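You operate a simulated robot arm through the tools that you are given. There is no shell and no other tool. Be economical: measure what you need, move in short steps, check, and stop when the job is done.

Carry out the task below with a simulated two-armed robot. There is one attempt and no reset: what you move stays moved.

## Task
Take the purple filter from the top of the plywood bench and leave it on the shelf under the teal stand. Put two of the green tab boxes from the top of the service bench on the top of the plywood bench. Open the left cupboard door, fetch the small grey pin and set it on the third shelf from the bottom of the tall cupboard and shut the door again. Put one of the green caps from the top of the wall bench in the black bin. Any order will do. Set down upright: purple filter, small grey pin.

The check looks at the end state, three seconds after you hand in, the way a careful person would. Anything else that was tipped, shoved, dropped, spilled or broken makes it a failure. A push-on lid holds only when it is set on centred and level and pressed home; a screw cap is set on level and turned clockwise until tight.

## Robot
Two 6-joint arms with fingered hands on one trunk, on a base that drives. Base frame: it is fixed to the floor where the robot stands at the start and does not move with it; the origin is under the middle of the robot, x ahead of it, y to its left, z up; the surface under the hand at the start is at about z = 860. Units: mm, degrees, N and s.
The left shoulder is at the start at [70, 191, 1418], the right one opposite. With the tool pointing down near the work surface each hand reaches from about 480 to 940 mm from the robot's upright axis, wherever it stands, measured 20 degrees to its own side. Places, roughly: black bin (26x22x22 cm) [-4700, 9500, 1000]; green cap (4x4x3 cm) [-4900, 9300, 900]; green cap (8x7x3 cm) [-4500, 9400, 900]; green tab box [-1750, 1000, 750]; left cupboard door [400, -3200, 900]; purple filter [500, 0, 1000]; shelf under the teal stand [600, -2500, 200]; small grey pin (5x5x5 cm) [-500, -4500, 300]; third shelf of the tall cupboard [600, -3400, 900]; top of the plywood bench [500, -500, 900]. Payload 4.7 kg a hand.
The tool frame of a hand sits at the grasp point between the pads (the TCP): z along the fingers, y along the line on which they close. The tips reach 36 mm beyond it. The gripper opens to 120 mm. The gripper's body begins 42 mm behind the TCP. The gripper is a hand of 5 fingers: y runs from the thumb to the fingers, the wrist lies at [-18, -113, -198] in the tool frame.
Orientation is told as [roll, pitch, yaw] about the base's x, y, z axes, in that order, counted from this pose: with the fingers straight down and the wrist toward the robot, the tool's x, y and z point along [0, 1, 0], [1, 0, 0] and [0, 0, -1] of the base frame.

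## Interface
- The arms move only by the tool play_rows. It takes "left_increments", "right_increments" or both (then of equal length, played together; a hand with none holds still); each is a list that holds one entry, the list of rows, each a list of 6 numbers: the shift along the tool's x, y, z in mm, then the turn, a rotation vector about the tool's x, y, z in degrees. In form: [[[x, y, z, wx, wy, wz], ...]]. A call has 1 to 10 rows; each row shifts and turns the commanded pose from where the row before left it, along the tool's axes as they then stand. Each row takes 0.2 s and may step no farther than 50 mm and 8.6 degrees from the row before; otherwise, the whole call is refused. A pose out of reach is approached as far as the arm can. The call stops where the force on the tool passes 40 N (or 10 N more than at its start, if that is more) or the arm is blocked; 0.2 s more then pass. In this call time passes only in rows, and 0.2 s behind the last. It gives the time, the measured TCP pose, the force on the tool (base axes), the opening and the grip force at its end, in the units of the frame above (readings bear some noise), with the torque about the TCP (base axes, N m) and any sound that the robot's microphone picked up.
- Cameras (640 x 400 px; columns grow to the right, rows downward): "scene" is now at [119.4, 22.2, 1623.3]; the picture's right is [0.30, -0.95, 0.00], its down [-0.76, -0.24, -0.60] and it looks along [0.57, 0.18, -0.80] (base axes); focal length 272 px, centre (320, 200). "left" rides on the left gripper at [-73, -91, -143] in its tool frame; the picture's right is [-0.80, -0.28, 0.53], its down [0.53, -0.73, 0.42] and it looks along [0.27, 0.62, 0.74] (tool axes); focal length 234 px, centre (320, 200). "right" rides on the right gripper at [73, -91, -143] in its tool frame; the picture's right is [-0.80, 0.28, -0.53], its down [-0.53, -0.73, 0.42] and it looks along [-0.27, 0.62, 0.74] (tool axes); focal length 234 px, centre (320, 200). There is no depth. A picture from a camera that has moved, and an enlarged one, comes with that camera's place and axes in the base frame and with its lens.
- grab_frame(camera): a new picture of that camera. No time passes.
- move_column(by): slides the trunk up (or, below 0, down) by that many mm; the arms and the scene camera ride with it, the base frame stays. It gives what a move gives, with no picture.
- base_move(legs): drives the robot by 1 to 6 legs, each [ahead, left, turn to the left] in mm, mm and degrees, along the robot's own axes; the way and the turn of a leg run together, so that a leg with both is an arc; at most 1500 mm and 180 degrees a leg. The arms and the cameras ride along, it lands a little off, and it stops where it bumps. It gives what a move gives.
- finger_targets(index, middle, ring, little, thumb_bend, thumb_turn, hand): sets how far each is bent, from 0 (flat) to 1 (curled in); at 0.3 the hand is open as for a grip, at 0.7 the pads meet at the TCP. One left out holds its place. A second passes; each finger stops where it meets its share of the squeeze, and holds until it gets a number again. It is the only way to open and close the hand. It gives what a move gives, with no picture; readings hold the bend of each and the force on index, middle, ring, little, thumb and palm. thumb_turn goes from beside the hand (0) to across from the fingers (1), as for a grip.
- turn_head(pan, tilt): turns the head with the scene camera to pan (to the left, within 86 degrees either way) and tilt (down, from -29 to 69), counted from straight ahead of the robot. It gives what a move gives.
- inspect(camera, box): a new picture of the part [left, top, right, bottom] of that camera's present view, enlarged. No time passes.
- sign_off(): hands the job in; it is judged then, once.

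Go step by step. Nothing tells you exact positions but the pictures and the camera data: compare them with the known pose of the tool, close in by small moves and look again before you grip or let go. The budget is 186 turns and 154 pictures, counting those below and the enlarged ones. Unless the task says otherwise, let go and move clear before handing in.

The tools are called after "Request:" as a command line: name --argument value ..., lists and objects as JSON in quotes. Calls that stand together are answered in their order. play_rows: Moves the arms, as the interface text tells. Its arguments: {"type":"object","properties":{"left_increments":{"type":"array"},"right_increments":{"type":"array"}},"required":[]} The other tools are called the same way: move_column (by) slides the trunk up or down; finger_targets (index, middle, ring, little, thumb_bend, thumb_turn, hand) moves the fingers one by one; base_move (legs) drives the base; turn_head (pan, tilt) turns the head that bears the scene camera; grab_frame (camera) takes a picture; inspect (camera, box) takes an enlarged picture of a part of a camera's view; sign_off () hands the job in.

At the start:

```text
time_s: 0.0
left_tool_pos: [459.2, 370.8, 1131.4]
left_ee_rot: [-0.1, 0.0, 0.0]
left_contact_force: [-0.5, -0.8, 0.2]
left_torque: [-0.01, 0.01, 0.03]
left_opening: 119.5
left_grip_force: 0.0
left_shape: jaw
left_bend: [0.3, 0.3, 0.3, 0.3, 0.3, 0.98]
left_finger forces: [0.0, 0.0, 0.0, 0.0, 0.0, 0.0]
right_tool_pos: [697.8, -124.5, 1190.1]
right_ee_rot: [0.0, 0.0, 0.1]
right_contact_force: [0.5, -1.2, 0.5]
right_torque: [-0.02, 0.02, 0.01]
right_opening: 119.7
right_grip_force: 0.0
right_shape: jaw
right_bend: [0.3, 0.3, 0.3, 0.3, 0.3, 0.98]
right_finger forces: [0.0, 0.0, 0.0, 0.0, 0.1, 0.1]
trunk travel left (down, up): [-895.0, 45.0]
robot x, y, heading: [-2.9, -1.6, 0.1]
head pan, tilt: [17.4, 53.2]
```

scene: 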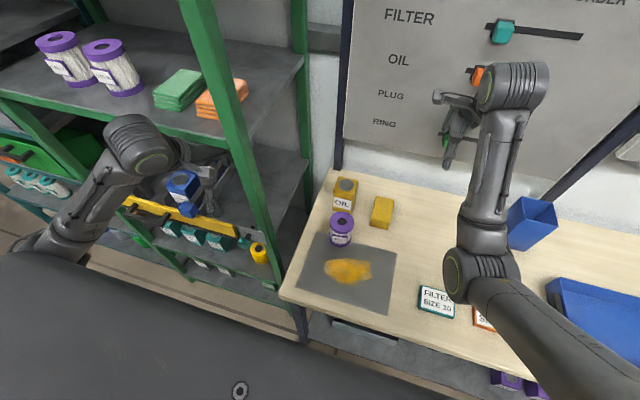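
right: 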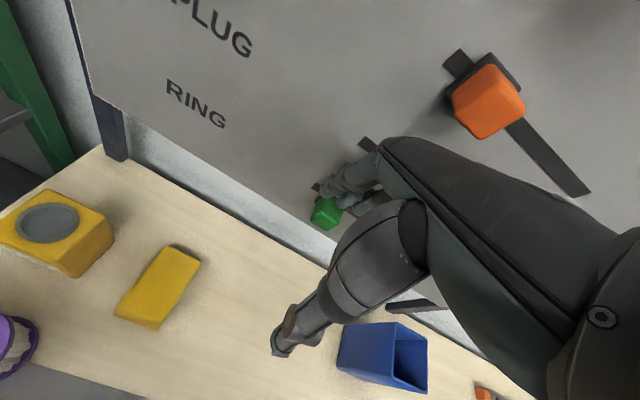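
left: 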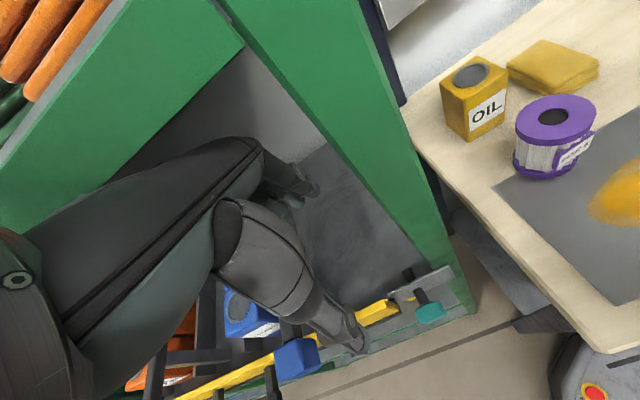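

I see the purple filter on the plywood bench at about [550, 90, 900]. I'll look around toward the right before picking it, to learn how the shelf under the teal stand is built.

Request:
turn_head --pan -70 --tilt 25

Request:
grab_frame --camera "scene"

Request:
inspect --camera "left" --box '[420, 20, 640, 220]'

```text
time_s: 1.6
left_tool_pos: [459.2, 371.0, 1130.9]
left_ee_rot: [0.0, -0.1, 0.1]
left_contact_force: [-0.1, -0.2, 0.4]
left_torque: [0.03, 0.01, -0.02]
left_opening: 119.5
left_grip_force: 0.0
left_shape: jaw
left_bend: [0.3, 0.3, 0.3, 0.3, 0.3, 0.98]
left_finger forces: [0.0, 0.0, 0.1, 0.0, 0.1, 0.0]
right_tool_pos: [697.8, -124.9, 1189.5]
right_ee_rot: [0.1, 0.0, 0.0]
right_contact_force: [-0.3, -0.5, -0.8]
right_torque: [-0.02, 0.02, -0.02]
right_opening: 119.5
right_grip_force: 0.0
right_shape: jaw
right_bend: [0.3, 0.3, 0.3, 0.3, 0.3, 0.98]
right_finger forces: [0.0, 0.0, 0.1, 0.1, 0.0, 0.0]
trunk travel left (down, up): [-895.0, 45.0]
robot x, y, heading: [0.5, -0.4, -0.1]
head pan, tilt: [-70.0, 25.0]
```

```text
150 pictures are left
camera scene: at [80.4, -86.5, 1665.0], right [-0.94, -0.34, 0.0], down [-0.15, 0.4, -0.91], along [0.31, -0.85, -0.42], focal length 272 px, centre (320, 200)
```

scene: 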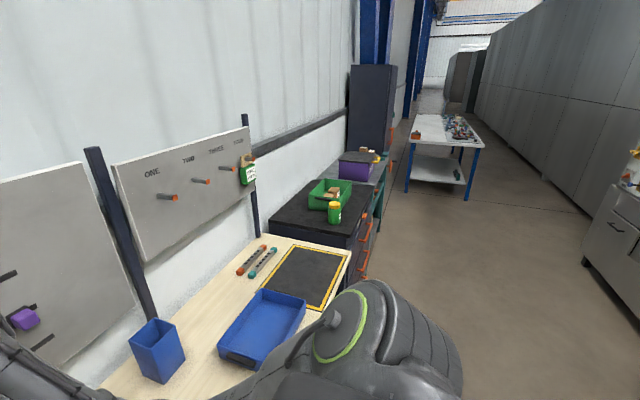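

```text
2.00 times, centred on (530, 120) of left
camera zoom: at [366.9, 298.5, 1275.4], right [-0.28, -0.8, -0.53], down [-0.73, 0.53, -0.42], along [0.62, 0.27, -0.74], focal length 468 px, centre (-100, 360)
```

zoom: 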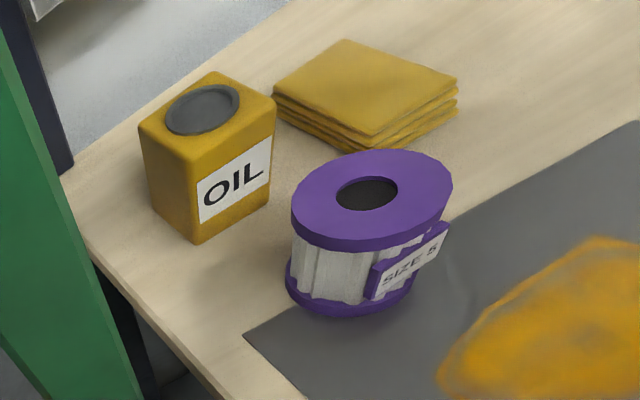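

Request:
inspect --camera "scene" --box '[260, 120, 420, 270]'

Request:
inspect --camera "scene" --box '[340, 20, 500, 120]'

```text
2.67 times, centred on (340, 195) of scene
camera zoom: at [80.4, -86.5, 1665.0], right [-0.94, -0.34, 0.0], down [-0.15, 0.4, -0.91], along [0.31, -0.85, -0.42], focal length 724 px, centre (267, 213)
```

zoom: 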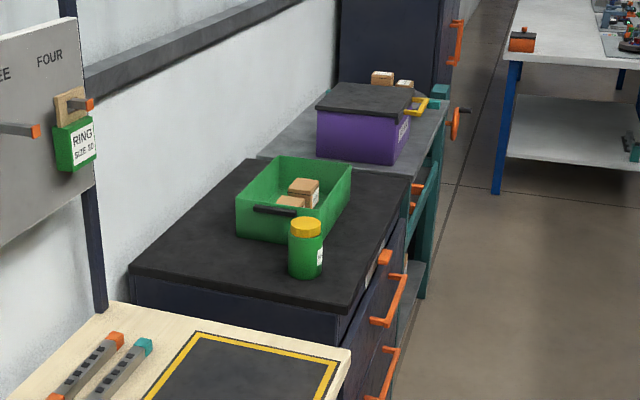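

```text
4.00 times, centred on (420, 70) of scene
camera zoom: at [80.4, -86.5, 1665.0], right [-0.94, -0.34, 0.0], down [-0.15, 0.4, -0.91], along [0.31, -0.85, -0.42], focal length 1086 px, centre (-80, 720)
```

zoom: 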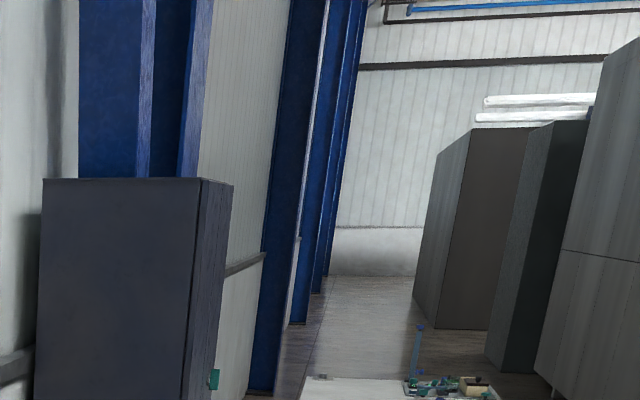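

The stand and the tall cupboard are at the end of the row. Now I pick the filter with the right hand: thumb on the right and fingers on the left, tilted forward so it can go under the stand.

Request:
play_rows --right_increments '[[[0, -45, 0, 0, 0, 0], [0, -45, 0, 0, 0, 0], [0, -45, 0, 0, 0, 0], [0, 0, 0, 0, 0, -8.6], [0, 0, 0, 0, 0, -8.6], [0, 0, 0, 0, 0, -8.6], [0, 0, 0, 0, 0, -8.6], [0, 0, 0, 0, 0, -8.6], [0, 0, 0, 0, 0, -8.6], [0, 0, 0, 0, 0, -8.6]]]'

Request:
play_rows --right_increments '[[[0, 0, 0, 0, 0, -7.5], [0, 0, 0, 0, 0, -7.5], [0, 0, 0, 0, 0, -7.5], [0, 0, 0, 0, 0, -7.3], [0, 40, 0, 0, -7.5, 0], [0, 40, 0, 0, -7.5, 0], [0, 40, 0, 0, -7.5, 0], [0, 40, 0, 0, -7.5, 0], [0, 40, 0, 0, -7.5, 0], [0, 10, 0, 0, -7.5, 0]]]'

Request:
turn_head --pan 5 --tilt 50

Request:
grab_frame --camera "scene"

Request:
grab_frame --camera "right"

```text
time_s: 3.8
left_tool_pos: [459.0, 370.9, 1132.1]
left_ee_rot: [0.0, -0.1, -0.1]
left_contact_force: [1.4, 1.5, 0.2]
left_torque: [-0.03, 0.01, 0.04]
left_opening: 119.5
left_grip_force: 0.1
left_shape: jaw
left_bend: [0.3, 0.3, 0.3, 0.3, 0.3, 0.98]
left_finger forces: [0.0, 0.0, 0.1, 0.0, 0.1, 0.0]
right_tool_pos: [585.5, -101.3, 1136.2]
right_ee_rot: [0.1, -0.1, 60.4]
right_contact_force: [0.1, -0.5, 0.5]
right_torque: [0.01, -0.04, -0.01]
right_opening: 119.8
right_grip_force: 0.3
right_shape: jaw
right_bend: [0.3, 0.3, 0.3, 0.3, 0.3, 0.98]
right_finger forces: [0.0, 0.0, 0.0, 0.0, 0.0, 0.0]
right hand out of reach, approached as far as the arm can: row 1, 2, 3, 4, 5, 6
trunk travel left (down, up): [-895.0, 45.0]
robot x, y, heading: [-0.4, 2.5, -0.1]
head pan, tilt: [-70.0, 25.0]
```

```text
time_s: 5.8
left_tool_pos: [460.2, 367.8, 1132.9]
left_ee_rot: [0.1, 0.1, -0.1]
left_contact_force: [0.3, -0.1, 0.5]
left_torque: [0.04, 0.01, -0.03]
left_opening: 119.8
left_grip_force: 0.1
left_shape: jaw
left_bend: [0.3, 0.3, 0.3, 0.3, 0.3, 0.98]
left_finger forces: [0.1, 0.1, 0.0, 0.0, 0.0, 0.1]
right_tool_pos: [665.1, -38.7, 1106.4]
right_ee_rot: [-36.9, 8.8, 84.9]
right_contact_force: [-0.2, -0.6, 1.3]
right_torque: [0.02, 0.03, 0.0]
right_opening: 119.8
right_grip_force: 0.1
right_shape: jaw
right_bend: [0.3, 0.3, 0.3, 0.3, 0.3, 0.98]
right_finger forces: [0.0, 0.0, 0.0, 0.1, 0.1, 0.1]
right hand out of reach, approached as far as the arm can: row 2, 3, 4, 9
trunk travel left (down, up): [-895.0, 45.0]
robot x, y, heading: [-0.6, -1.7, -0.0]
head pan, tilt: [-70.0, 25.0]
stopped in row 9 (right hand): the arm was blocked; the commanded pose is now the measured one
```

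```text
time_s: 7.2
left_tool_pos: [458.9, 371.7, 1132.4]
left_ee_rot: [0.0, 0.1, -0.1]
left_contact_force: [-0.5, -0.1, 0.2]
left_torque: [0.02, 0.01, 0.01]
left_opening: 119.4
left_grip_force: 0.1
left_shape: jaw
left_bend: [0.3, 0.3, 0.3, 0.3, 0.3, 0.98]
left_finger forces: [0.0, 0.0, 0.0, 0.0, 0.0, 0.1]
right_tool_pos: [664.0, -37.0, 1106.3]
right_ee_rot: [-36.9, 8.9, 84.9]
right_contact_force: [0.5, 0.2, -0.8]
right_torque: [0.04, 0.01, 0.04]
right_opening: 119.6
right_grip_force: 0.0
right_shape: jaw
right_bend: [0.3, 0.3, 0.3, 0.3, 0.3, 0.98]
right_finger forces: [0.1, 0.0, 0.0, 0.0, 0.0, 0.1]
trunk travel left (down, up): [-895.0, 45.0]
robot x, y, heading: [2.8, 2.4, -0.1]
head pan, tilt: [5.0, 50.0]
```

```text
146 pictures are left
camera scene: at [125.5, 6.7, 1627.6], right [0.09, -1.0, 0.0], down [-0.76, -0.07, -0.64], along [0.64, 0.05, -0.77], focal length 272 px, centre (320, 200)
```

scene: 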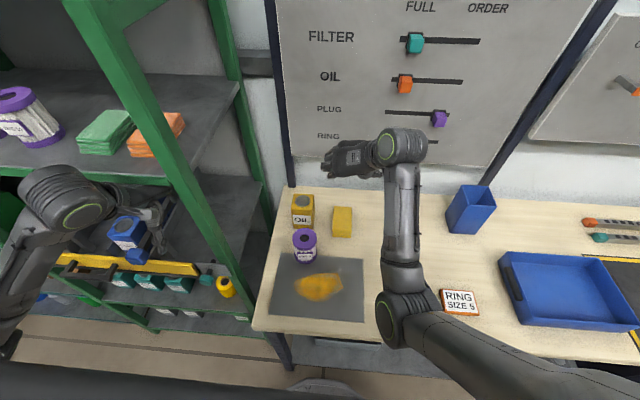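

```text
145 pictures are left
camera right: at [514.1, -103.6, 1190.1], right [0.36, 0.38, 0.85], down [0.61, -0.78, 0.09], along [0.7, 0.49, -0.52], focal length 234 px, centre (320, 200)
```

right: 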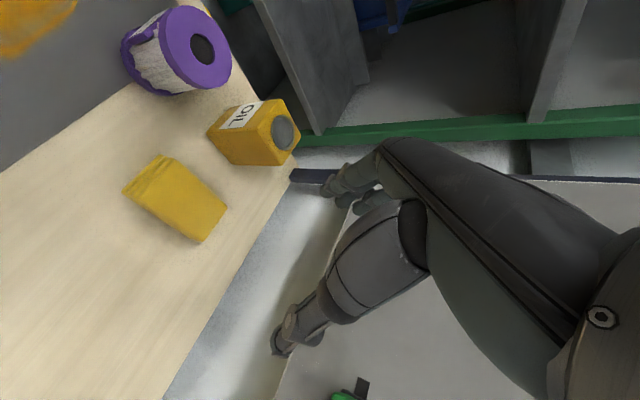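

The arm was cramped in that pose, so I back the base up about 200 mm to give it room.

Request:
base_move --legs '[[-200, 0, 0]]'

```text
time_s: 8.8
left_tool_pos: [260.9, 370.4, 1131.4]
left_ee_rot: [0.0, 0.1, 0.1]
left_contact_force: [0.7, 0.2, -0.3]
left_torque: [0.0, 0.02, -0.01]
left_opening: 119.8
left_grip_force: 0.0
left_shape: jaw
left_bend: [0.3, 0.3, 0.3, 0.3, 0.3, 0.98]
left_finger forces: [0.1, 0.0, 0.0, 0.0, 0.0, 0.0]
right_tool_pos: [466.6, -35.4, 1104.4]
right_ee_rot: [-36.8, 8.8, 85.0]
right_contact_force: [0.5, -0.4, 0.0]
right_torque: [-0.02, -0.01, -0.02]
right_opening: 119.8
right_grip_force: 0.0
right_shape: jaw
right_bend: [0.3, 0.3, 0.3, 0.3, 0.3, 0.98]
right_finger forces: [0.1, 0.0, 0.1, 0.1, 0.1, 0.0]
trunk travel left (down, up): [-895.0, 45.0]
robot x, y, heading: [-201.6, 0.0, -0.4]
head pan, tilt: [5.0, 50.0]
```

Request:
play_rows --right_increments '[[[0, 0, 0, -4.95, -4.35, 0.6], [0, 0, 0, -4.95, -4.35, 0.6], [19, 31, 9, 0, 0, 0], [19, 31, 9, 0, 0, 0], [19, 31, 9, 0, 0, 0], [18, 31, 9, 0, 0, 0]]]'

Request:
grab_frame --camera "scene"

Request:
grab_frame --camera "right"

```text
time_s: 9.9
left_tool_pos: [259.0, 369.4, 1132.8]
left_ee_rot: [0.1, 0.0, 0.0]
left_contact_force: [0.3, -0.2, 0.2]
left_torque: [0.06, 0.01, 0.01]
left_opening: 119.9
left_grip_force: 0.0
left_shape: jaw
left_bend: [0.3, 0.3, 0.3, 0.3, 0.3, 0.98]
left_finger forces: [0.1, 0.0, 0.0, 0.0, 0.1, 0.0]
right_tool_pos: [486.9, -69.0, 1047.8]
right_ee_rot: [-48.8, 10.8, 86.8]
right_contact_force: [-0.4, 0.4, -0.5]
right_torque: [0.01, -0.03, 0.0]
right_opening: 119.8
right_grip_force: 0.0
right_shape: jaw
right_bend: [0.3, 0.3, 0.3, 0.3, 0.3, 0.98]
right_finger forces: [0.1, 0.0, 0.1, 0.1, 0.0, 0.0]
right hand out of reach, approached as far as the arm can: row 5
trunk travel left (down, up): [-895.0, 45.0]
robot x, y, heading: [-201.0, -0.7, -0.0]
head pan, tilt: [5.0, 50.0]
stopped in row 5 (right hand): the arm was blocked; the commanded pose is now the measured one
```

```text
144 pictures are left
camera scene: at [-73.2, 4.4, 1627.5], right [0.09, -1.0, 0.0], down [-0.76, -0.07, -0.64], along [0.64, 0.06, -0.77], focal length 272 px, centre (320, 200)
```

scene: 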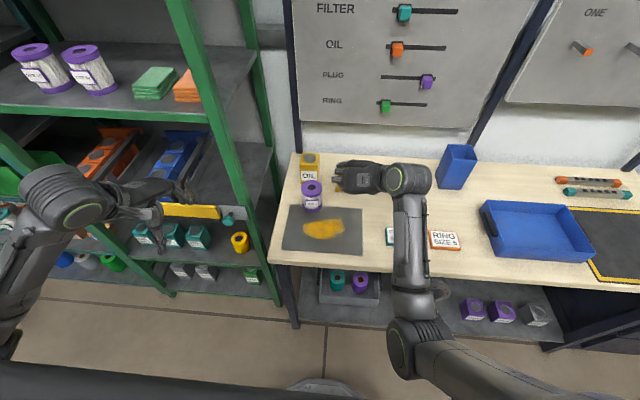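

```text
143 pictures are left
camera right: at [326.8, -142.2, 1104.0], right [0.16, 0.44, 0.88], down [0.63, -0.74, 0.25], along [0.76, 0.51, -0.4], focal length 234 px, centre (320, 200)
```

right: 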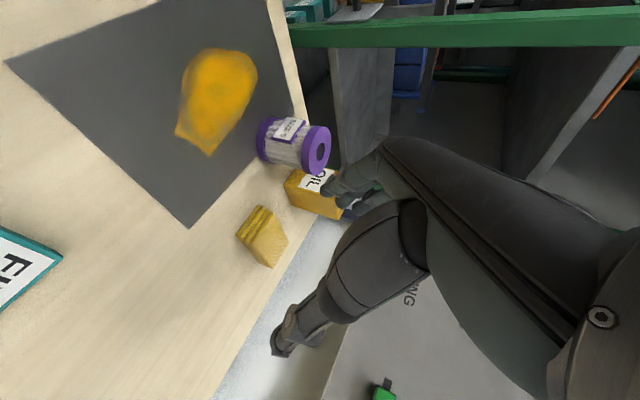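

The right arm can't do this on its far side, so I'll use the left hand instead. I shift the base to the right so that the filter lies ahead of the left shoulder.

Request:
base_move --legs '[[0, -170, 0]]'

Request:
play_rows --left_increments '[[[0, 0, 0, 0, 0, 8], [0, 0, 0, 0, 0, 8], [0, 0, 0, 0, 0, 8], [0, 0, 0, 0, 0, 8], [0, 0, 0, 0, 0, 8], [0, 0, 0, 0, 0, 8], [0, 0, 0, 0, 0, 8], [0, 0, 0, 0, 0, 8], [0, 0, 0, 0, 0, 8]]]'

Request:
grab_frame --camera "scene"

```text
time_s: 11.4
left_tool_pos: [258.9, 203.0, 1130.8]
left_ee_rot: [-0.1, 0.0, 0.1]
left_contact_force: [0.0, 0.6, 0.0]
left_torque: [0.02, 0.02, 0.02]
left_opening: 119.7
left_grip_force: 0.0
left_shape: jaw
left_bend: [0.3, 0.3, 0.3, 0.3, 0.3, 0.98]
left_finger forces: [0.1, 0.1, 0.0, 0.1, 0.0, 0.0]
right_tool_pos: [485.6, -234.4, 1048.9]
right_ee_rot: [-48.8, 10.8, 86.8]
right_contact_force: [0.3, 0.3, 0.4]
right_torque: [0.0, -0.01, -0.05]
right_opening: 119.9
right_grip_force: 0.0
right_shape: jaw
right_bend: [0.3, 0.3, 0.3, 0.3, 0.3, 0.98]
right_finger forces: [0.1, 0.0, 0.0, 0.1, 0.0, 0.0]
trunk travel left (down, up): [-895.0, 45.0]
robot x, y, heading: [-199.9, -166.9, 0.1]
head pan, tilt: [5.0, 50.0]
```

```text
time_s: 13.4
left_tool_pos: [259.0, 201.1, 1132.4]
left_ee_rot: [-0.1, 0.0, -72.0]
left_contact_force: [0.1, 0.1, -0.1]
left_torque: [0.01, 0.0, -0.03]
left_opening: 119.6
left_grip_force: 0.0
left_shape: jaw
left_bend: [0.3, 0.3, 0.3, 0.3, 0.3, 0.98]
left_finger forces: [0.0, 0.0, 0.1, 0.0, 0.0, 0.1]
right_tool_pos: [486.4, -236.3, 1049.7]
right_ee_rot: [-48.8, 10.6, 86.8]
right_contact_force: [1.0, 1.1, -0.8]
right_torque: [0.02, 0.02, -0.03]
right_opening: 119.9
right_grip_force: 0.0
right_shape: jaw
right_bend: [0.3, 0.3, 0.3, 0.3, 0.3, 0.98]
right_finger forces: [0.0, 0.0, 0.0, 0.1, 0.0, 0.0]
trunk travel left (down, up): [-895.0, 45.0]
robot x, y, heading: [-198.2, -172.1, 0.4]
head pan, tilt: [5.0, 50.0]
```

```text
142 pictures are left
camera scene: at [-73.1, -163.9, 1627.5], right [0.09, -1.0, 0.0], down [-0.76, -0.07, -0.64], along [0.64, 0.06, -0.77], focal length 272 px, centre (320, 200)
```

scene: 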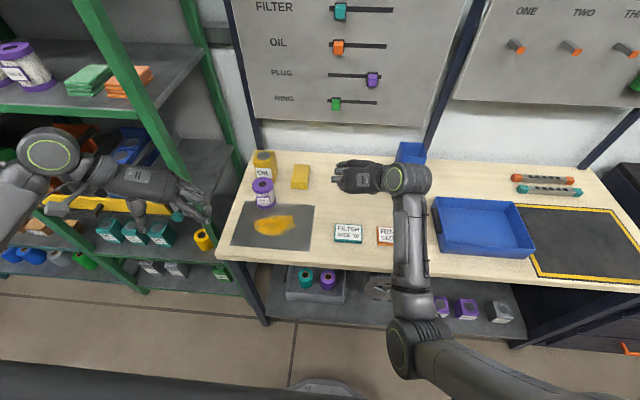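

Request:
play_rows --left_increments '[[[0, 32.4, 0, 0, 7.5, 0], [0, 32.4, 0, 0, 7.5, 0], [0, 32.4, 0, 0, 7.5, 0], [0, 32.4, 0, 0, 7.5, 0], [0, 32.4, 0, 0, 7.5, 0], [0, 32.4, 0, 0, 7.5, 0], [4.5, 0, 49, 0, 0, 0], [4.5, 0, 49, 0, 0, 0], [4.5, 0, 49, 0, 0, 0], [4.5, 0, 49, 0, 0, 0]]]'

Request:
grab_frame --camera "scene"

Request:
grab_frame --camera "left"

```text
time_s: 15.6
left_tool_pos: [465.8, 66.1, 1005.1]
left_ee_rot: [44.9, -0.1, -71.8]
left_contact_force: [0.0, 1.0, -0.2]
left_torque: [-0.03, -0.02, 0.0]
left_opening: 119.6
left_grip_force: 0.1
left_shape: jaw
left_bend: [0.3, 0.3, 0.3, 0.3, 0.3, 0.98]
left_finger forces: [0.0, 0.1, 0.0, 0.0, 0.0, 0.0]
right_tool_pos: [487.7, -234.4, 1047.7]
right_ee_rot: [-48.7, 10.8, 86.8]
right_contact_force: [-0.5, 0.4, -0.5]
right_torque: [-0.02, 0.0, -0.02]
right_opening: 119.9
right_grip_force: 0.1
right_shape: jaw
right_bend: [0.3, 0.3, 0.3, 0.3, 0.3, 0.98]
right_finger forces: [0.1, 0.0, 0.0, 0.0, 0.0, 0.0]
trunk travel left (down, up): [-895.0, 45.0]
robot x, y, heading: [-197.9, -173.8, -0.1]
head pan, tilt: [5.0, 50.0]
```

```text
141 pictures are left
camera scene: at [-71.6, -161.9, 1627.3], right [0.09, -1.0, 0.0], down [-0.76, -0.07, -0.64], along [0.64, 0.06, -0.77], focal length 272 px, centre (320, 200)
```

scene: 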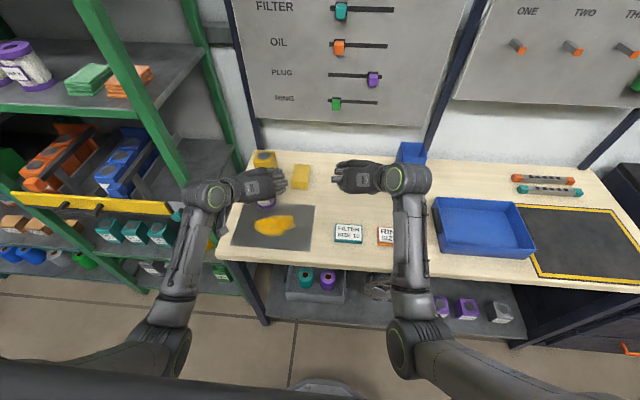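

```text
140 pictures are left
camera left: at [291.4, 105.3, 1055.1], right [-0.28, 0.2, -0.94], down [0.41, 0.91, 0.08], along [0.87, -0.37, -0.33], focal length 234 px, centre (320, 200)
```

left: 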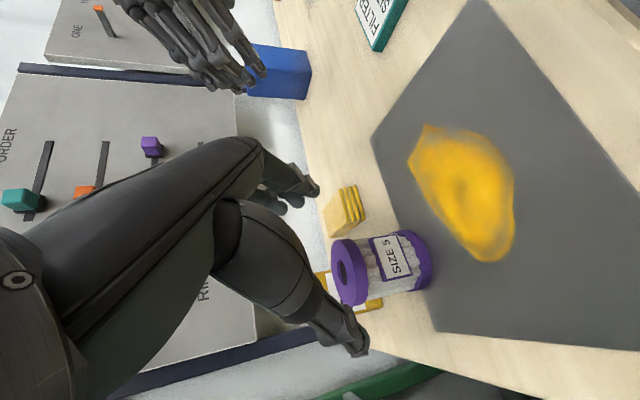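

Request:
play_rows --left_increments '[[[0, 1, 40, 0, 0, 0], [0, 1, 40, 0, 0, 0], [0, 1, 39, 0, 0, 0]]]'

Request:
inspect --camera "scene" --box '[200, 130, 320, 230]'

Request:
grab_frame --camera "left"

```text
time_s: 16.4
left_tool_pos: [543.3, 87.1, 922.1]
left_ee_rot: [45.0, 0.0, -71.9]
left_contact_force: [0.0, 0.1, 0.6]
left_torque: [-0.02, 0.02, 0.0]
left_opening: 119.9
left_grip_force: 0.0
left_shape: jaw
left_bend: [0.3, 0.3, 0.3, 0.3, 0.3, 0.98]
left_finger forces: [0.0, 0.0, 0.0, 0.0, 0.1, 0.1]
right_tool_pos: [486.5, -235.2, 1049.5]
right_ee_rot: [-48.8, 10.8, 86.8]
right_contact_force: [-0.1, 0.0, 0.1]
right_torque: [0.01, -0.03, 0.02]
right_opening: 120.0
right_grip_force: 0.1
right_shape: jaw
right_bend: [0.3, 0.3, 0.3, 0.3, 0.3, 0.98]
right_finger forces: [0.0, 0.0, 0.0, 0.0, 0.0, 0.1]
trunk travel left (down, up): [-895.0, 45.0]
robot x, y, heading: [-204.0, -170.2, 0.1]
head pan, tilt: [5.0, 50.0]
```

```text
4.00 times, centred on (260, 180) of scene
camera zoom: at [-73.1, -163.8, 1627.5], right [0.09, -1.0, 0.0], down [-0.76, -0.07, -0.64], along [0.64, 0.06, -0.77], focal length 1086 px, centre (560, 280)
```

zoom: 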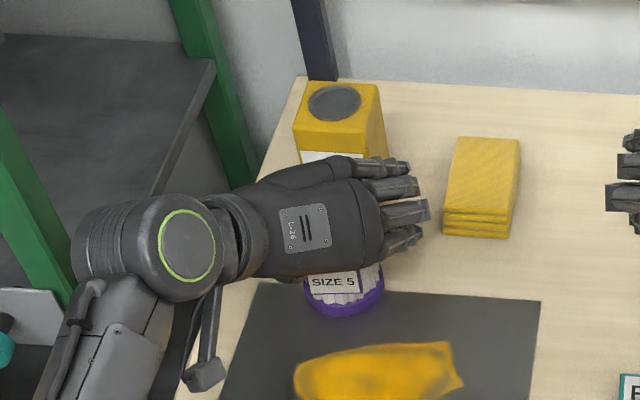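

```text
138 pictures are left
camera left: at [370.4, 127.4, 971.7], right [-0.27, 0.2, -0.94], down [0.42, 0.91, 0.08], along [0.87, -0.37, -0.33], focal length 234 px, centre (320, 200)
```

left: 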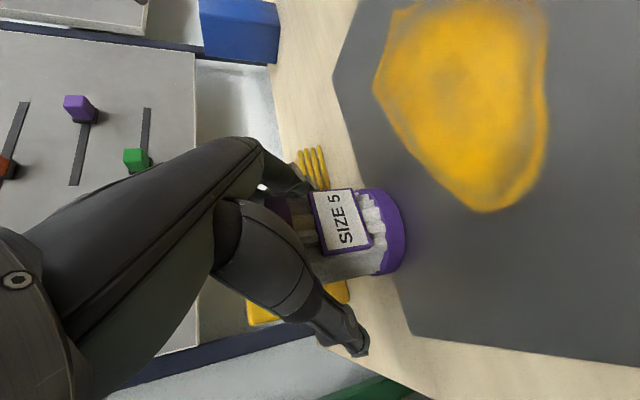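

Request:
finger_targets --hand "left" --index 0.7 --middle 0.7 --ring 0.7 --little 0.7 --thumb_bend 0.7

Request:
grab_frame --camera "left"

```text
time_s: 17.4
left_tool_pos: [544.3, 87.8, 922.6]
left_ee_rot: [45.0, 0.1, -71.8]
left_contact_force: [0.5, 1.7, 2.8]
left_torque: [0.18, -0.05, -0.07]
left_opening: 64.0
left_grip_force: 29.3
left_shape: fingers
left_bend: [0.46, 0.63, 0.68, 0.7, 0.55, 0.96]
left_finger forces: [16.9, 7.7, 3.1, 0.1, 30.1, 0.0]
right_tool_pos: [485.3, -236.2, 1049.7]
right_ee_rot: [-48.8, 10.7, 86.8]
right_contact_force: [0.2, -0.2, -0.7]
right_torque: [-0.01, -0.02, 0.01]
right_opening: 120.1
right_grip_force: 0.1
right_shape: jaw
right_bend: [0.3, 0.3, 0.3, 0.3, 0.3, 0.98]
right_finger forces: [0.0, 0.0, 0.0, 0.1, 0.0, 0.0]
trunk travel left (down, up): [-895.0, 45.0]
robot x, y, heading: [-202.4, -171.8, 0.5]
head pan, tilt: [5.0, 50.0]
```

```text
137 pictures are left
camera left: at [369.8, 127.4, 972.7], right [-0.27, 0.21, -0.94], down [0.42, 0.91, 0.08], along [0.87, -0.37, -0.33], focal length 234 px, centre (320, 200)
```

left: 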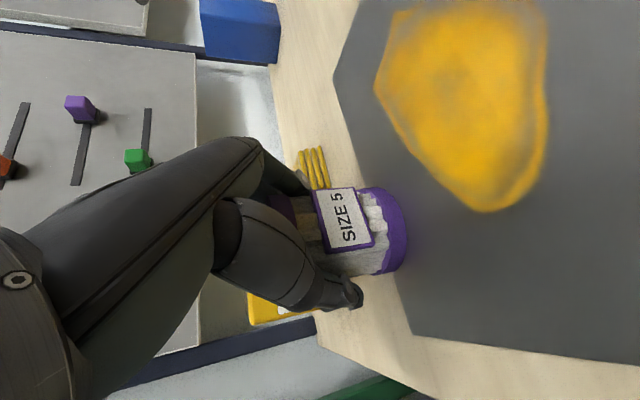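

The filter is gripped. I lift it straight up and check the hold.

Request:
play_rows --left_increments '[[[14, 0, -14, 0, 0, 0], [28, 0, -28, 0, 0, 0], [28, 0, -28, 0, 0, 0], [28, 0, -28, 0, 0, 0]]]'

Request:
grab_frame --camera "left"

Request:
inspect --camera "scene" --box '[180, 110, 340, 240]'

```text
time_s: 18.4
left_tool_pos: [542.9, 86.7, 1061.0]
left_ee_rot: [44.9, 0.1, -71.9]
left_contact_force: [-0.3, -0.2, -2.1]
left_torque: [-0.02, -0.02, -0.04]
left_opening: 64.0
left_grip_force: 28.5
left_shape: fingers
left_bend: [0.46, 0.63, 0.68, 0.7, 0.56, 0.95]
left_finger forces: [17.5, 7.6, 2.7, 0.0, 28.8, 0.1]
right_tool_pos: [486.9, -236.8, 1050.0]
right_ee_rot: [-48.8, 10.8, 86.8]
right_contact_force: [-0.2, -0.1, 0.1]
right_torque: [-0.01, 0.01, -0.01]
right_opening: 119.9
right_grip_force: 0.0
right_shape: jaw
right_bend: [0.3, 0.3, 0.3, 0.3, 0.3, 0.98]
right_finger forces: [0.1, 0.0, 0.0, 0.0, 0.0, 0.0]
trunk travel left (down, up): [-895.0, 45.0]
robot x, y, heading: [-198.6, -171.1, 0.1]
head pan, tilt: [5.0, 50.0]
```

```text
136 pictures are left
camera left: at [368.9, 126.6, 1110.8], right [-0.28, 0.2, -0.94], down [0.41, 0.91, 0.08], along [0.87, -0.37, -0.34], focal length 234 px, centre (320, 200)
```

left: 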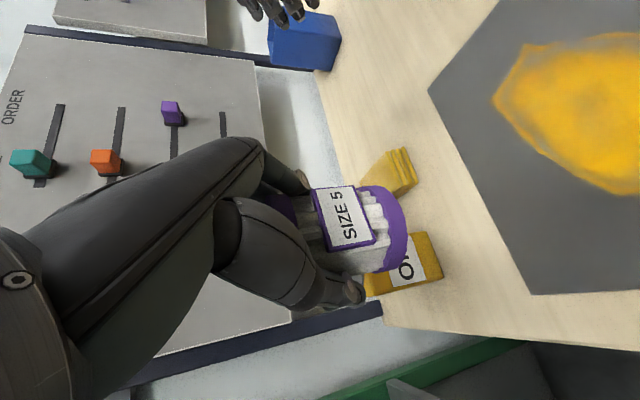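

```text
3.08 times, centred on (260, 175) of scene
camera zoom: at [-73.7, -163.7, 1627.4], right [0.09, -1.0, 0.0], down [-0.76, -0.07, -0.64], along [0.64, 0.06, -0.77], focal length 836 px, centre (505, 277)
```

zoom: 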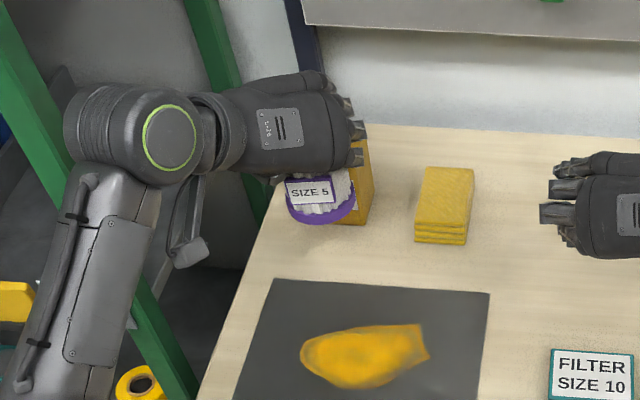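

The hold is good; the bottom of the filter is 62 mm below the TCP. I back out and drive along the row to the teal stand, watching from a distance.

Request:
base_move --legs '[[-550, 0, 0], [0, -1300, 0], [0, -1200, 0]]'

Request:
turn_head --pan 0 --tilt 30

Request:
grab_frame --camera "scene"

```text
time_s: 33.4
left_tool_pos: [-7.2, -2420.0, 1059.9]
left_ee_rot: [45.0, 0.1, -72.2]
left_contact_force: [0.1, 0.1, -2.9]
left_torque: [0.01, 0.01, -0.01]
left_opening: 63.8
left_grip_force: 27.9
left_shape: fingers
left_bend: [0.46, 0.63, 0.68, 0.7, 0.56, 0.95]
left_finger forces: [17.5, 7.4, 2.6, 0.0, 28.7, 0.0]
right_tool_pos: [-66.2, -2744.1, 1049.0]
right_ee_rot: [-48.9, 10.7, 86.4]
right_contact_force: [-0.4, -0.1, -0.6]
right_torque: [0.03, 0.01, 0.0]
right_opening: 119.8
right_grip_force: 0.1
right_shape: jaw
right_bend: [0.3, 0.3, 0.3, 0.3, 0.3, 0.98]
right_finger forces: [0.0, 0.0, 0.0, 0.0, 0.0, 0.0]
trunk travel left (down, up): [-895.0, 45.0]
robot x, y, heading: [-749.3, -2676.6, -0.2]
head pan, tilt: [5.0, 50.0]
```

```text
time_s: 34.2
left_tool_pos: [-6.5, -2421.0, 1060.2]
left_ee_rot: [45.1, 0.1, -72.4]
left_contact_force: [-0.1, 0.3, -1.7]
left_torque: [0.0, -0.01, 0.02]
left_opening: 63.8
left_grip_force: 28.6
left_shape: fingers
left_bend: [0.46, 0.63, 0.68, 0.7, 0.56, 0.95]
left_finger forces: [17.4, 7.5, 2.6, 0.0, 28.8, 0.1]
right_tool_pos: [-64.8, -2744.6, 1050.0]
right_ee_rot: [-48.8, 10.9, 86.4]
right_contact_force: [-0.1, 0.0, 1.6]
right_torque: [0.0, 0.02, 0.0]
right_opening: 120.2
right_grip_force: 0.0
right_shape: jaw
right_bend: [0.3, 0.3, 0.3, 0.3, 0.3, 0.98]
right_finger forces: [0.0, 0.0, 0.0, 0.1, 0.0, 0.1]
trunk travel left (down, up): [-895.0, 45.0]
robot x, y, heading: [-752.8, -2672.5, -0.2]
head pan, tilt: [0.0, 30.0]
```

```text
134 pictures are left
camera scene: at [-611.4, -2674.7, 1656.9], right [-0.01, -1.0, 0.0], down [-0.5, 0.0, -0.87], along [0.87, 0.0, -0.5], focal length 272 px, centre (320, 200)
```

scene: 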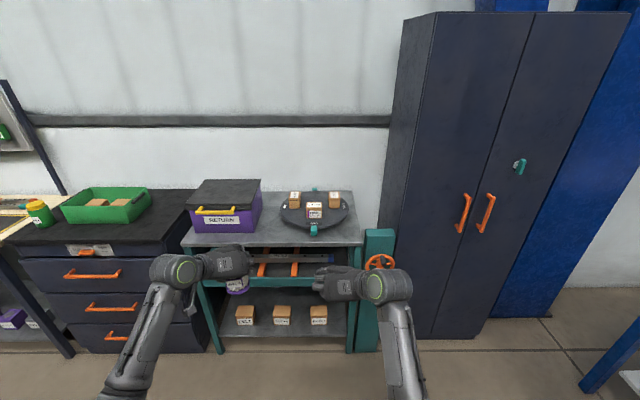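

Request:
inspect --camera "scene" --box '[180, 230, 400, 360]'

Request:
grab_frame --camera "left"

```text
2.91 times, centred on (290, 295) of scene
camera zoom: at [-611.4, -2674.7, 1656.9], right [-0.01, -1.0, 0.0], down [-0.5, 0.0, -0.87], along [0.87, 0.0, -0.5], focal length 790 px, centre (407, -76)
```

zoom: 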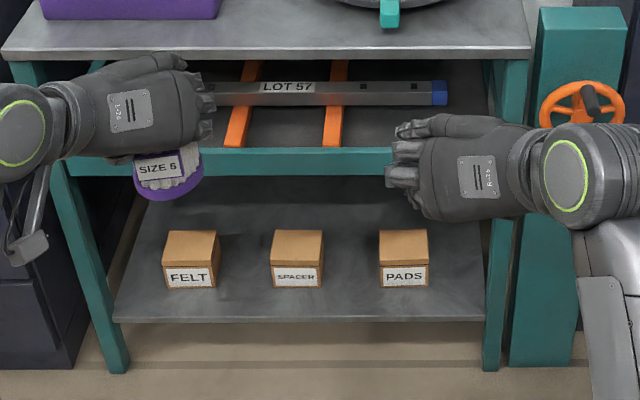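

```text
132 pictures are left
camera left: at [-180.4, -2380.6, 1110.7], right [-0.27, 0.21, -0.94], down [0.42, 0.9, 0.08], along [0.86, -0.37, -0.33], focal length 234 px, centre (320, 200)
```

left: 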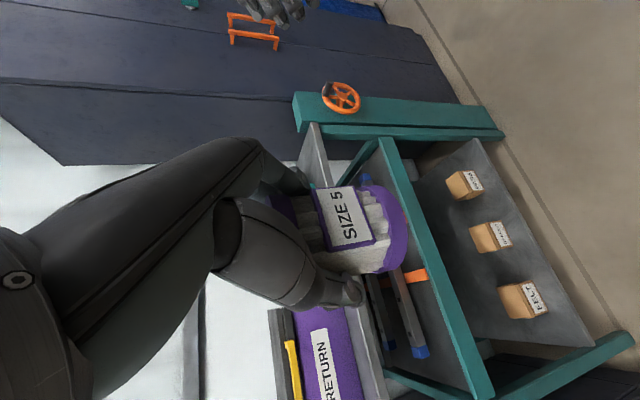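

The stand's lower shelf is at about z 200, with front edge near x 350 and three boxes set back on it. I'll place the filter in front of the gap between FELT and SPACER, about [405, -2340]. First I retract the right arm and lower the trunk.

Request:
play_rows --right_increments '[[[0, 0, -45, 0, 0, 0], [0, 0, -45, 0, 0, 0], [0, 0, -45, 0, 0, 0], [0, 0, -45, 0, 0, 0]]]'

Request:
move_column --by -750

Request:
base_move --legs '[[0, 80, 0]]'

Request:
grab_frame --camera "scene"

Request:
grab_frame --camera "left"

```text
time_s: 35.0
left_tool_pos: [-6.2, -2421.0, 1059.2]
left_ee_rot: [44.9, 0.2, -72.3]
left_contact_force: [0.2, -0.2, -2.8]
left_torque: [0.0, -0.04, -0.01]
left_opening: 63.9
left_grip_force: 28.7
left_shape: fingers
left_bend: [0.46, 0.63, 0.68, 0.7, 0.56, 0.95]
left_finger forces: [17.6, 7.4, 2.7, 0.0, 28.7, 0.0]
right_tool_pos: [-120.9, -2810.2, 1120.7]
right_ee_rot: [-53.4, 20.6, 81.9]
right_contact_force: [0.1, 0.0, 0.0]
right_torque: [-0.02, 0.04, -0.03]
right_opening: 120.0
right_grip_force: 0.1
right_shape: jaw
right_bend: [0.3, 0.3, 0.3, 0.3, 0.3, 0.98]
right_finger forces: [0.0, 0.0, 0.0, 0.0, 0.0, 0.0]
right hand out of reach, approached as far as the arm can: row 3
trunk travel left (down, up): [-895.0, 45.0]
robot x, y, heading: [-748.5, -2671.7, -0.5]
head pan, tilt: [0.0, 30.0]
stopped in row 3 (right hand): the arm was blocked; the commanded pose is now the measured one
```

```text
refused: -750 is not a number from -400 to 400
```

```text
time_s: 36.0
left_tool_pos: [-6.2, -2345.8, 1061.9]
left_ee_rot: [45.0, 0.1, -72.4]
left_contact_force: [1.2, -1.3, -1.6]
left_torque: [0.03, 0.01, 0.0]
left_opening: 63.6
left_grip_force: 28.0
left_shape: fingers
left_bend: [0.46, 0.63, 0.68, 0.7, 0.56, 0.95]
left_finger forces: [17.4, 7.5, 2.7, 0.1, 28.8, 0.0]
right_tool_pos: [-120.0, -2733.8, 1120.3]
right_ee_rot: [-53.3, 20.5, 81.9]
right_contact_force: [0.0, -0.5, 0.6]
right_torque: [0.02, 0.02, 0.02]
right_opening: 119.8
right_grip_force: 0.0
right_shape: jaw
right_bend: [0.3, 0.3, 0.3, 0.3, 0.3, 0.98]
right_finger forces: [0.0, 0.1, 0.0, 0.0, 0.0, 0.0]
trunk travel left (down, up): [-895.0, 45.0]
robot x, y, heading: [-754.0, -2594.3, -0.2]
head pan, tilt: [0.0, 30.0]
```

```text
131 pictures are left
camera scene: at [-611.3, -2599.2, 1657.1], right [-0.01, -1.0, 0.0], down [-0.5, 0.01, -0.87], along [0.87, 0.0, -0.5], focal length 272 px, centre (320, 200)
```

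scene: 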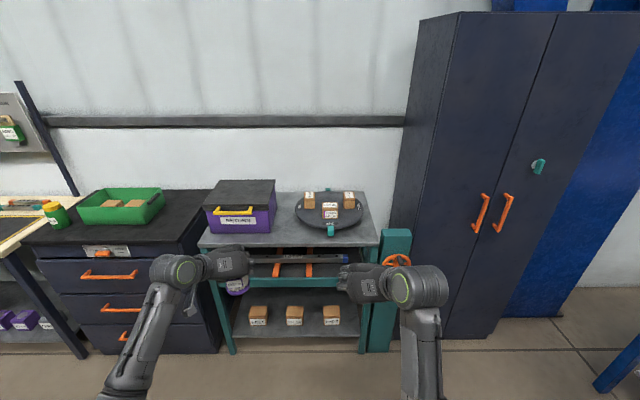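

```text
130 pictures are left
camera left: at [-179.8, -2304.7, 1111.7], right [-0.27, 0.21, -0.94], down [0.42, 0.9, 0.08], along [0.86, -0.38, -0.33], focal length 234 px, centre (320, 200)
```

left: 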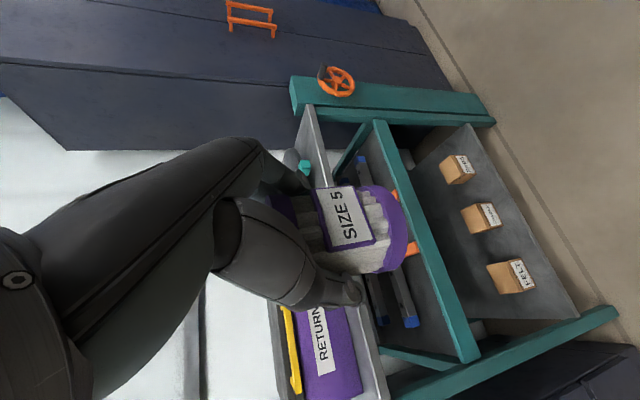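

Request:
move_column --by -375

Request:
move_column --by -375

Request:
turn_head --pan 15 --tilt 35

Request:
grab_frame --camera "scene"

Request:
grab_frame --camera "left"

```text
time_s: 39.7
left_tool_pos: [-5.4, -2342.7, 686.2]
left_ee_rot: [44.9, 0.0, -72.3]
left_contact_force: [-0.7, 0.1, -1.7]
left_torque: [0.02, -0.03, 0.03]
left_opening: 63.5
left_grip_force: 28.4
left_shape: fingers
left_bend: [0.46, 0.63, 0.68, 0.7, 0.56, 0.95]
left_finger forces: [17.4, 7.5, 2.7, 0.0, 28.9, 0.0]
right_tool_pos: [-120.7, -2731.8, 746.0]
right_ee_rot: [-53.4, 20.6, 81.8]
right_contact_force: [0.0, 0.7, 0.2]
right_torque: [0.02, 0.0, -0.01]
right_opening: 120.2
right_grip_force: 0.1
right_shape: jaw
right_bend: [0.3, 0.3, 0.3, 0.3, 0.3, 0.98]
right_finger forces: [0.0, 0.0, 0.1, 0.0, 0.0, 0.1]
trunk travel left (down, up): [-520.0, 420.0]
robot x, y, heading: [-752.3, -2597.0, -0.7]
head pan, tilt: [0.0, 30.0]
```

```text
time_s: 43.3
left_tool_pos: [-9.3, -2340.3, 331.5]
left_ee_rot: [45.8, -0.8, -72.2]
left_contact_force: [0.1, -0.3, -2.7]
left_torque: [-0.03, -0.01, 0.02]
left_opening: 63.6
left_grip_force: 28.5
left_shape: fingers
left_bend: [0.46, 0.63, 0.68, 0.7, 0.56, 0.95]
left_finger forces: [17.5, 7.5, 2.6, 0.1, 28.7, 0.1]
right_tool_pos: [-123.5, -2729.4, 395.8]
right_ee_rot: [-54.9, 21.0, 81.3]
right_contact_force: [0.4, 0.7, 0.7]
right_torque: [0.01, -0.01, 0.02]
right_opening: 120.2
right_grip_force: 0.0
right_shape: jaw
right_bend: [0.3, 0.3, 0.3, 0.3, 0.3, 0.98]
right_finger forces: [0.0, 0.1, 0.0, 0.0, 0.1, 0.1]
trunk travel left (down, up): [-145.0, 795.0]
robot x, y, heading: [-749.3, -2598.4, -0.2]
head pan, tilt: [0.0, 30.0]
```

```text
time_s: 44.0
left_tool_pos: [-10.2, -2341.1, 330.6]
left_ee_rot: [45.7, -0.6, -72.2]
left_contact_force: [0.0, 0.1, -2.2]
left_torque: [0.0, -0.04, 0.01]
left_opening: 63.5
left_grip_force: 27.8
left_shape: fingers
left_bend: [0.46, 0.63, 0.68, 0.7, 0.56, 0.95]
left_finger forces: [17.5, 7.5, 2.6, 0.1, 28.7, 0.0]
right_tool_pos: [-121.7, -2729.0, 396.0]
right_ee_rot: [-55.0, 21.0, 81.3]
right_contact_force: [0.3, 0.1, 0.9]
right_torque: [0.02, 0.01, 0.02]
right_opening: 120.1
right_grip_force: 0.0
right_shape: jaw
right_bend: [0.3, 0.3, 0.3, 0.3, 0.3, 0.98]
right_finger forces: [0.0, 0.0, 0.1, 0.1, 0.0, 0.0]
trunk travel left (down, up): [-145.0, 795.0]
robot x, y, heading: [-750.9, -2592.4, -0.7]
head pan, tilt: [15.0, 35.0]
```

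```text
129 pictures are left
camera scene: at [-630.7, -2566.7, 910.5], right [0.25, -0.97, 0.01], down [-0.54, -0.15, -0.83], along [0.8, 0.2, -0.56], focal length 272 px, centre (320, 200)
```

scene: 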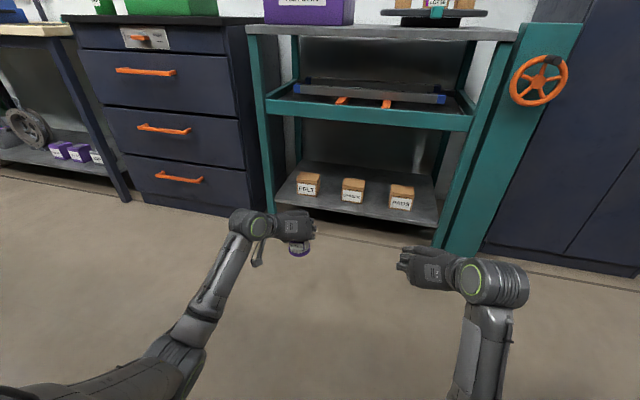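

```text
128 pictures are left
camera left: at [-184.5, -2300.4, 377.8], right [-0.26, 0.2, -0.95], down [0.42, 0.9, 0.08], along [0.87, -0.38, -0.32], focal length 234 px, centre (320, 200)
```

left: 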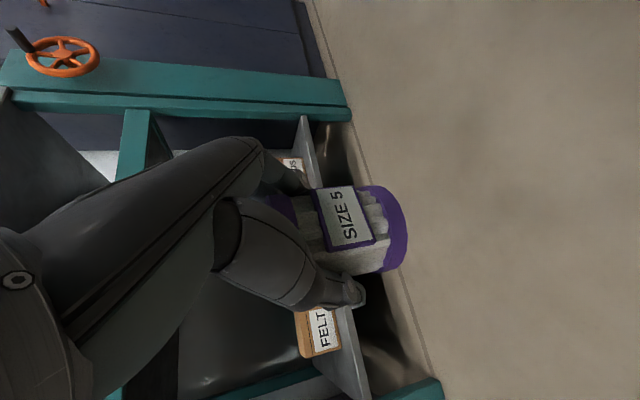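

Request:
inspect --camera "scene" --box '[240, 130, 480, 270]'

```text
2.67 times, centred on (360, 200) of scene
camera zoom: at [-630.7, -2566.7, 910.5], right [0.25, -0.97, 0.01], down [-0.54, -0.15, -0.83], along [0.8, 0.2, -0.56], focal length 724 px, centre (213, 200)
```

zoom: 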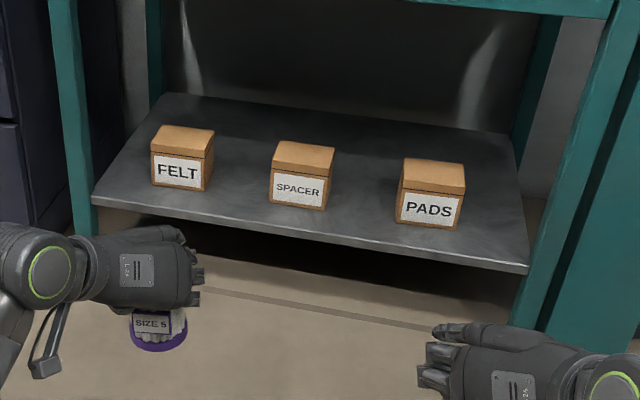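

Request:
base_move --legs '[[427, 5, 0]]'

Request:
grab_frame --camera "left"

Request:
grab_frame --camera "scene"

```text
time_s: 46.7
left_tool_pos: [417.2, -2335.6, 329.0]
left_ee_rot: [45.7, -0.7, -72.1]
left_contact_force: [0.5, -0.5, -1.7]
left_torque: [-0.01, 0.02, 0.01]
left_opening: 63.5
left_grip_force: 27.8
left_shape: fingers
left_bend: [0.46, 0.63, 0.68, 0.7, 0.56, 0.95]
left_finger forces: [17.5, 7.5, 2.5, 0.0, 28.7, 0.0]
right_tool_pos: [305.9, -2722.1, 397.9]
right_ee_rot: [-55.2, 20.8, 81.7]
right_contact_force: [0.0, 0.3, 0.1]
right_torque: [0.03, 0.01, 0.03]
right_opening: 120.0
right_grip_force: 0.1
right_shape: jaw
right_bend: [0.3, 0.3, 0.3, 0.3, 0.3, 0.98]
right_finger forces: [0.1, 0.0, 0.1, 0.0, 0.0, 0.1]
trunk travel left (down, up): [-145.0, 795.0]
robot x, y, heading: [-319.7, -2592.1, -0.1]
head pan, tilt: [15.0, 35.0]
```

```text
126 pictures are left
camera left: at [242.3, -2295.2, 376.4], right [-0.26, 0.2, -0.95], down [0.42, 0.91, 0.08], along [0.87, -0.38, -0.32], focal length 234 px, centre (320, 200)
```

left: 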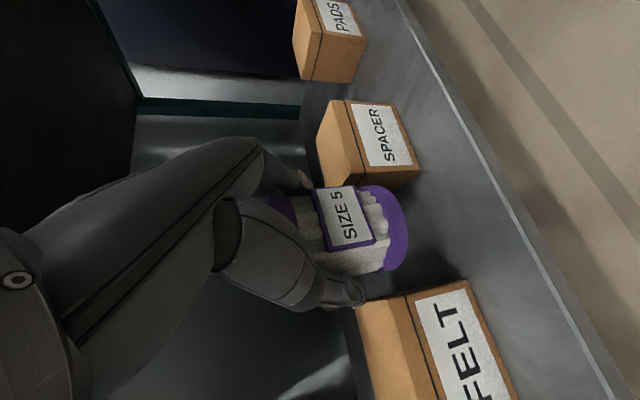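

```text
125 pictures are left
camera scene: at [-202.2, -2563.2, 909.6], right [0.26, -0.97, 0.01], down [-0.54, -0.15, -0.83], along [0.8, 0.21, -0.56], focal length 272 px, centre (320, 200)
```

scene: 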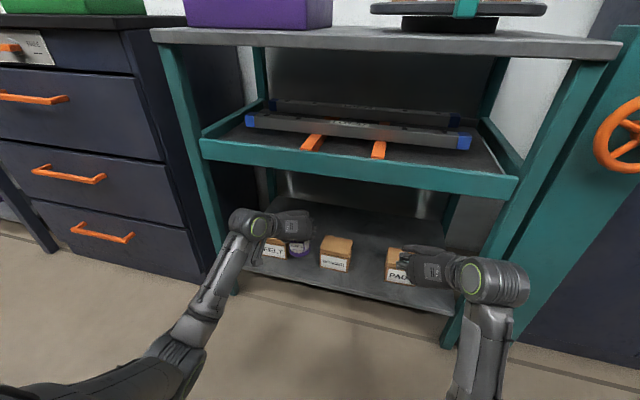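

Request:
play_rows --left_increments '[[[-4.7, 8, -4.7, 0, -0.7, 0], [-21, 0, 21, 0, 0, 0], [-21, 0, 21, 0, 0, 0], [-14, 0, 14, 0, 0, 0]]]'

Request:
grab_frame --camera "left"

Request:
inspect --camera "scene" --box '[200, 180, 420, 320]'

```text
time_s: 47.7
left_tool_pos: [413.5, -2345.8, 250.3]
left_ee_rot: [45.0, -0.6, -72.1]
left_contact_force: [0.0, 1.9, -2.6]
left_torque: [-0.01, 0.02, 0.01]
left_opening: 63.6
left_grip_force: 28.1
left_shape: fingers
left_bend: [0.46, 0.64, 0.68, 0.7, 0.56, 0.95]
left_finger forces: [17.2, 8.8, 2.6, 0.0, 29.0, 0.0]
right_tool_pos: [306.2, -2720.2, 399.6]
right_ee_rot: [-55.4, 20.8, 81.6]
right_contact_force: [0.7, 0.6, -1.0]
right_torque: [-0.02, 0.04, -0.01]
right_opening: 119.9
right_grip_force: 0.2
right_shape: jaw
right_bend: [0.3, 0.3, 0.3, 0.3, 0.3, 0.98]
right_finger forces: [0.1, 0.0, 0.1, 0.1, 0.0, 0.0]
trunk travel left (down, up): [-145.0, 795.0]
robot x, y, heading: [-323.7, -2594.7, -0.2]
head pan, tilt: [15.0, 35.0]
```

```text
124 pictures are left
camera left: at [239.3, -2305.9, 298.8], right [-0.27, 0.19, -0.94], down [0.42, 0.91, 0.07], along [0.87, -0.38, -0.32], focal length 234 px, centre (320, 200)
```

left: 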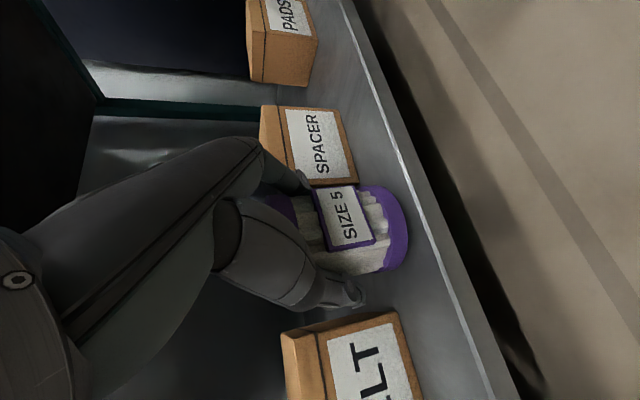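

```text
2.86 times, centred on (310, 250) of scene
camera zoom: at [-202.4, -2563.2, 908.8], right [0.26, -0.97, 0.01], down [-0.54, -0.15, -0.83], along [0.8, 0.21, -0.56], focal length 776 px, centre (349, 57)
```

zoom: 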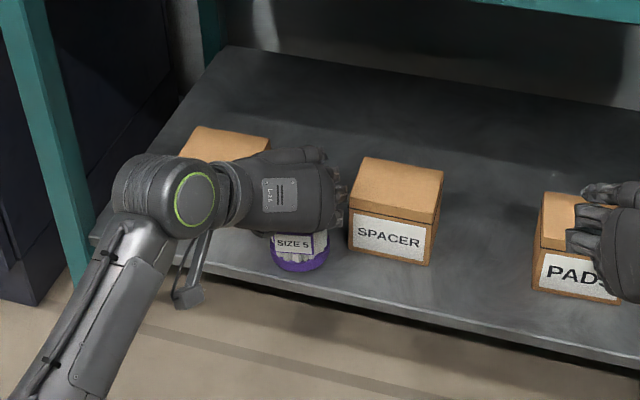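

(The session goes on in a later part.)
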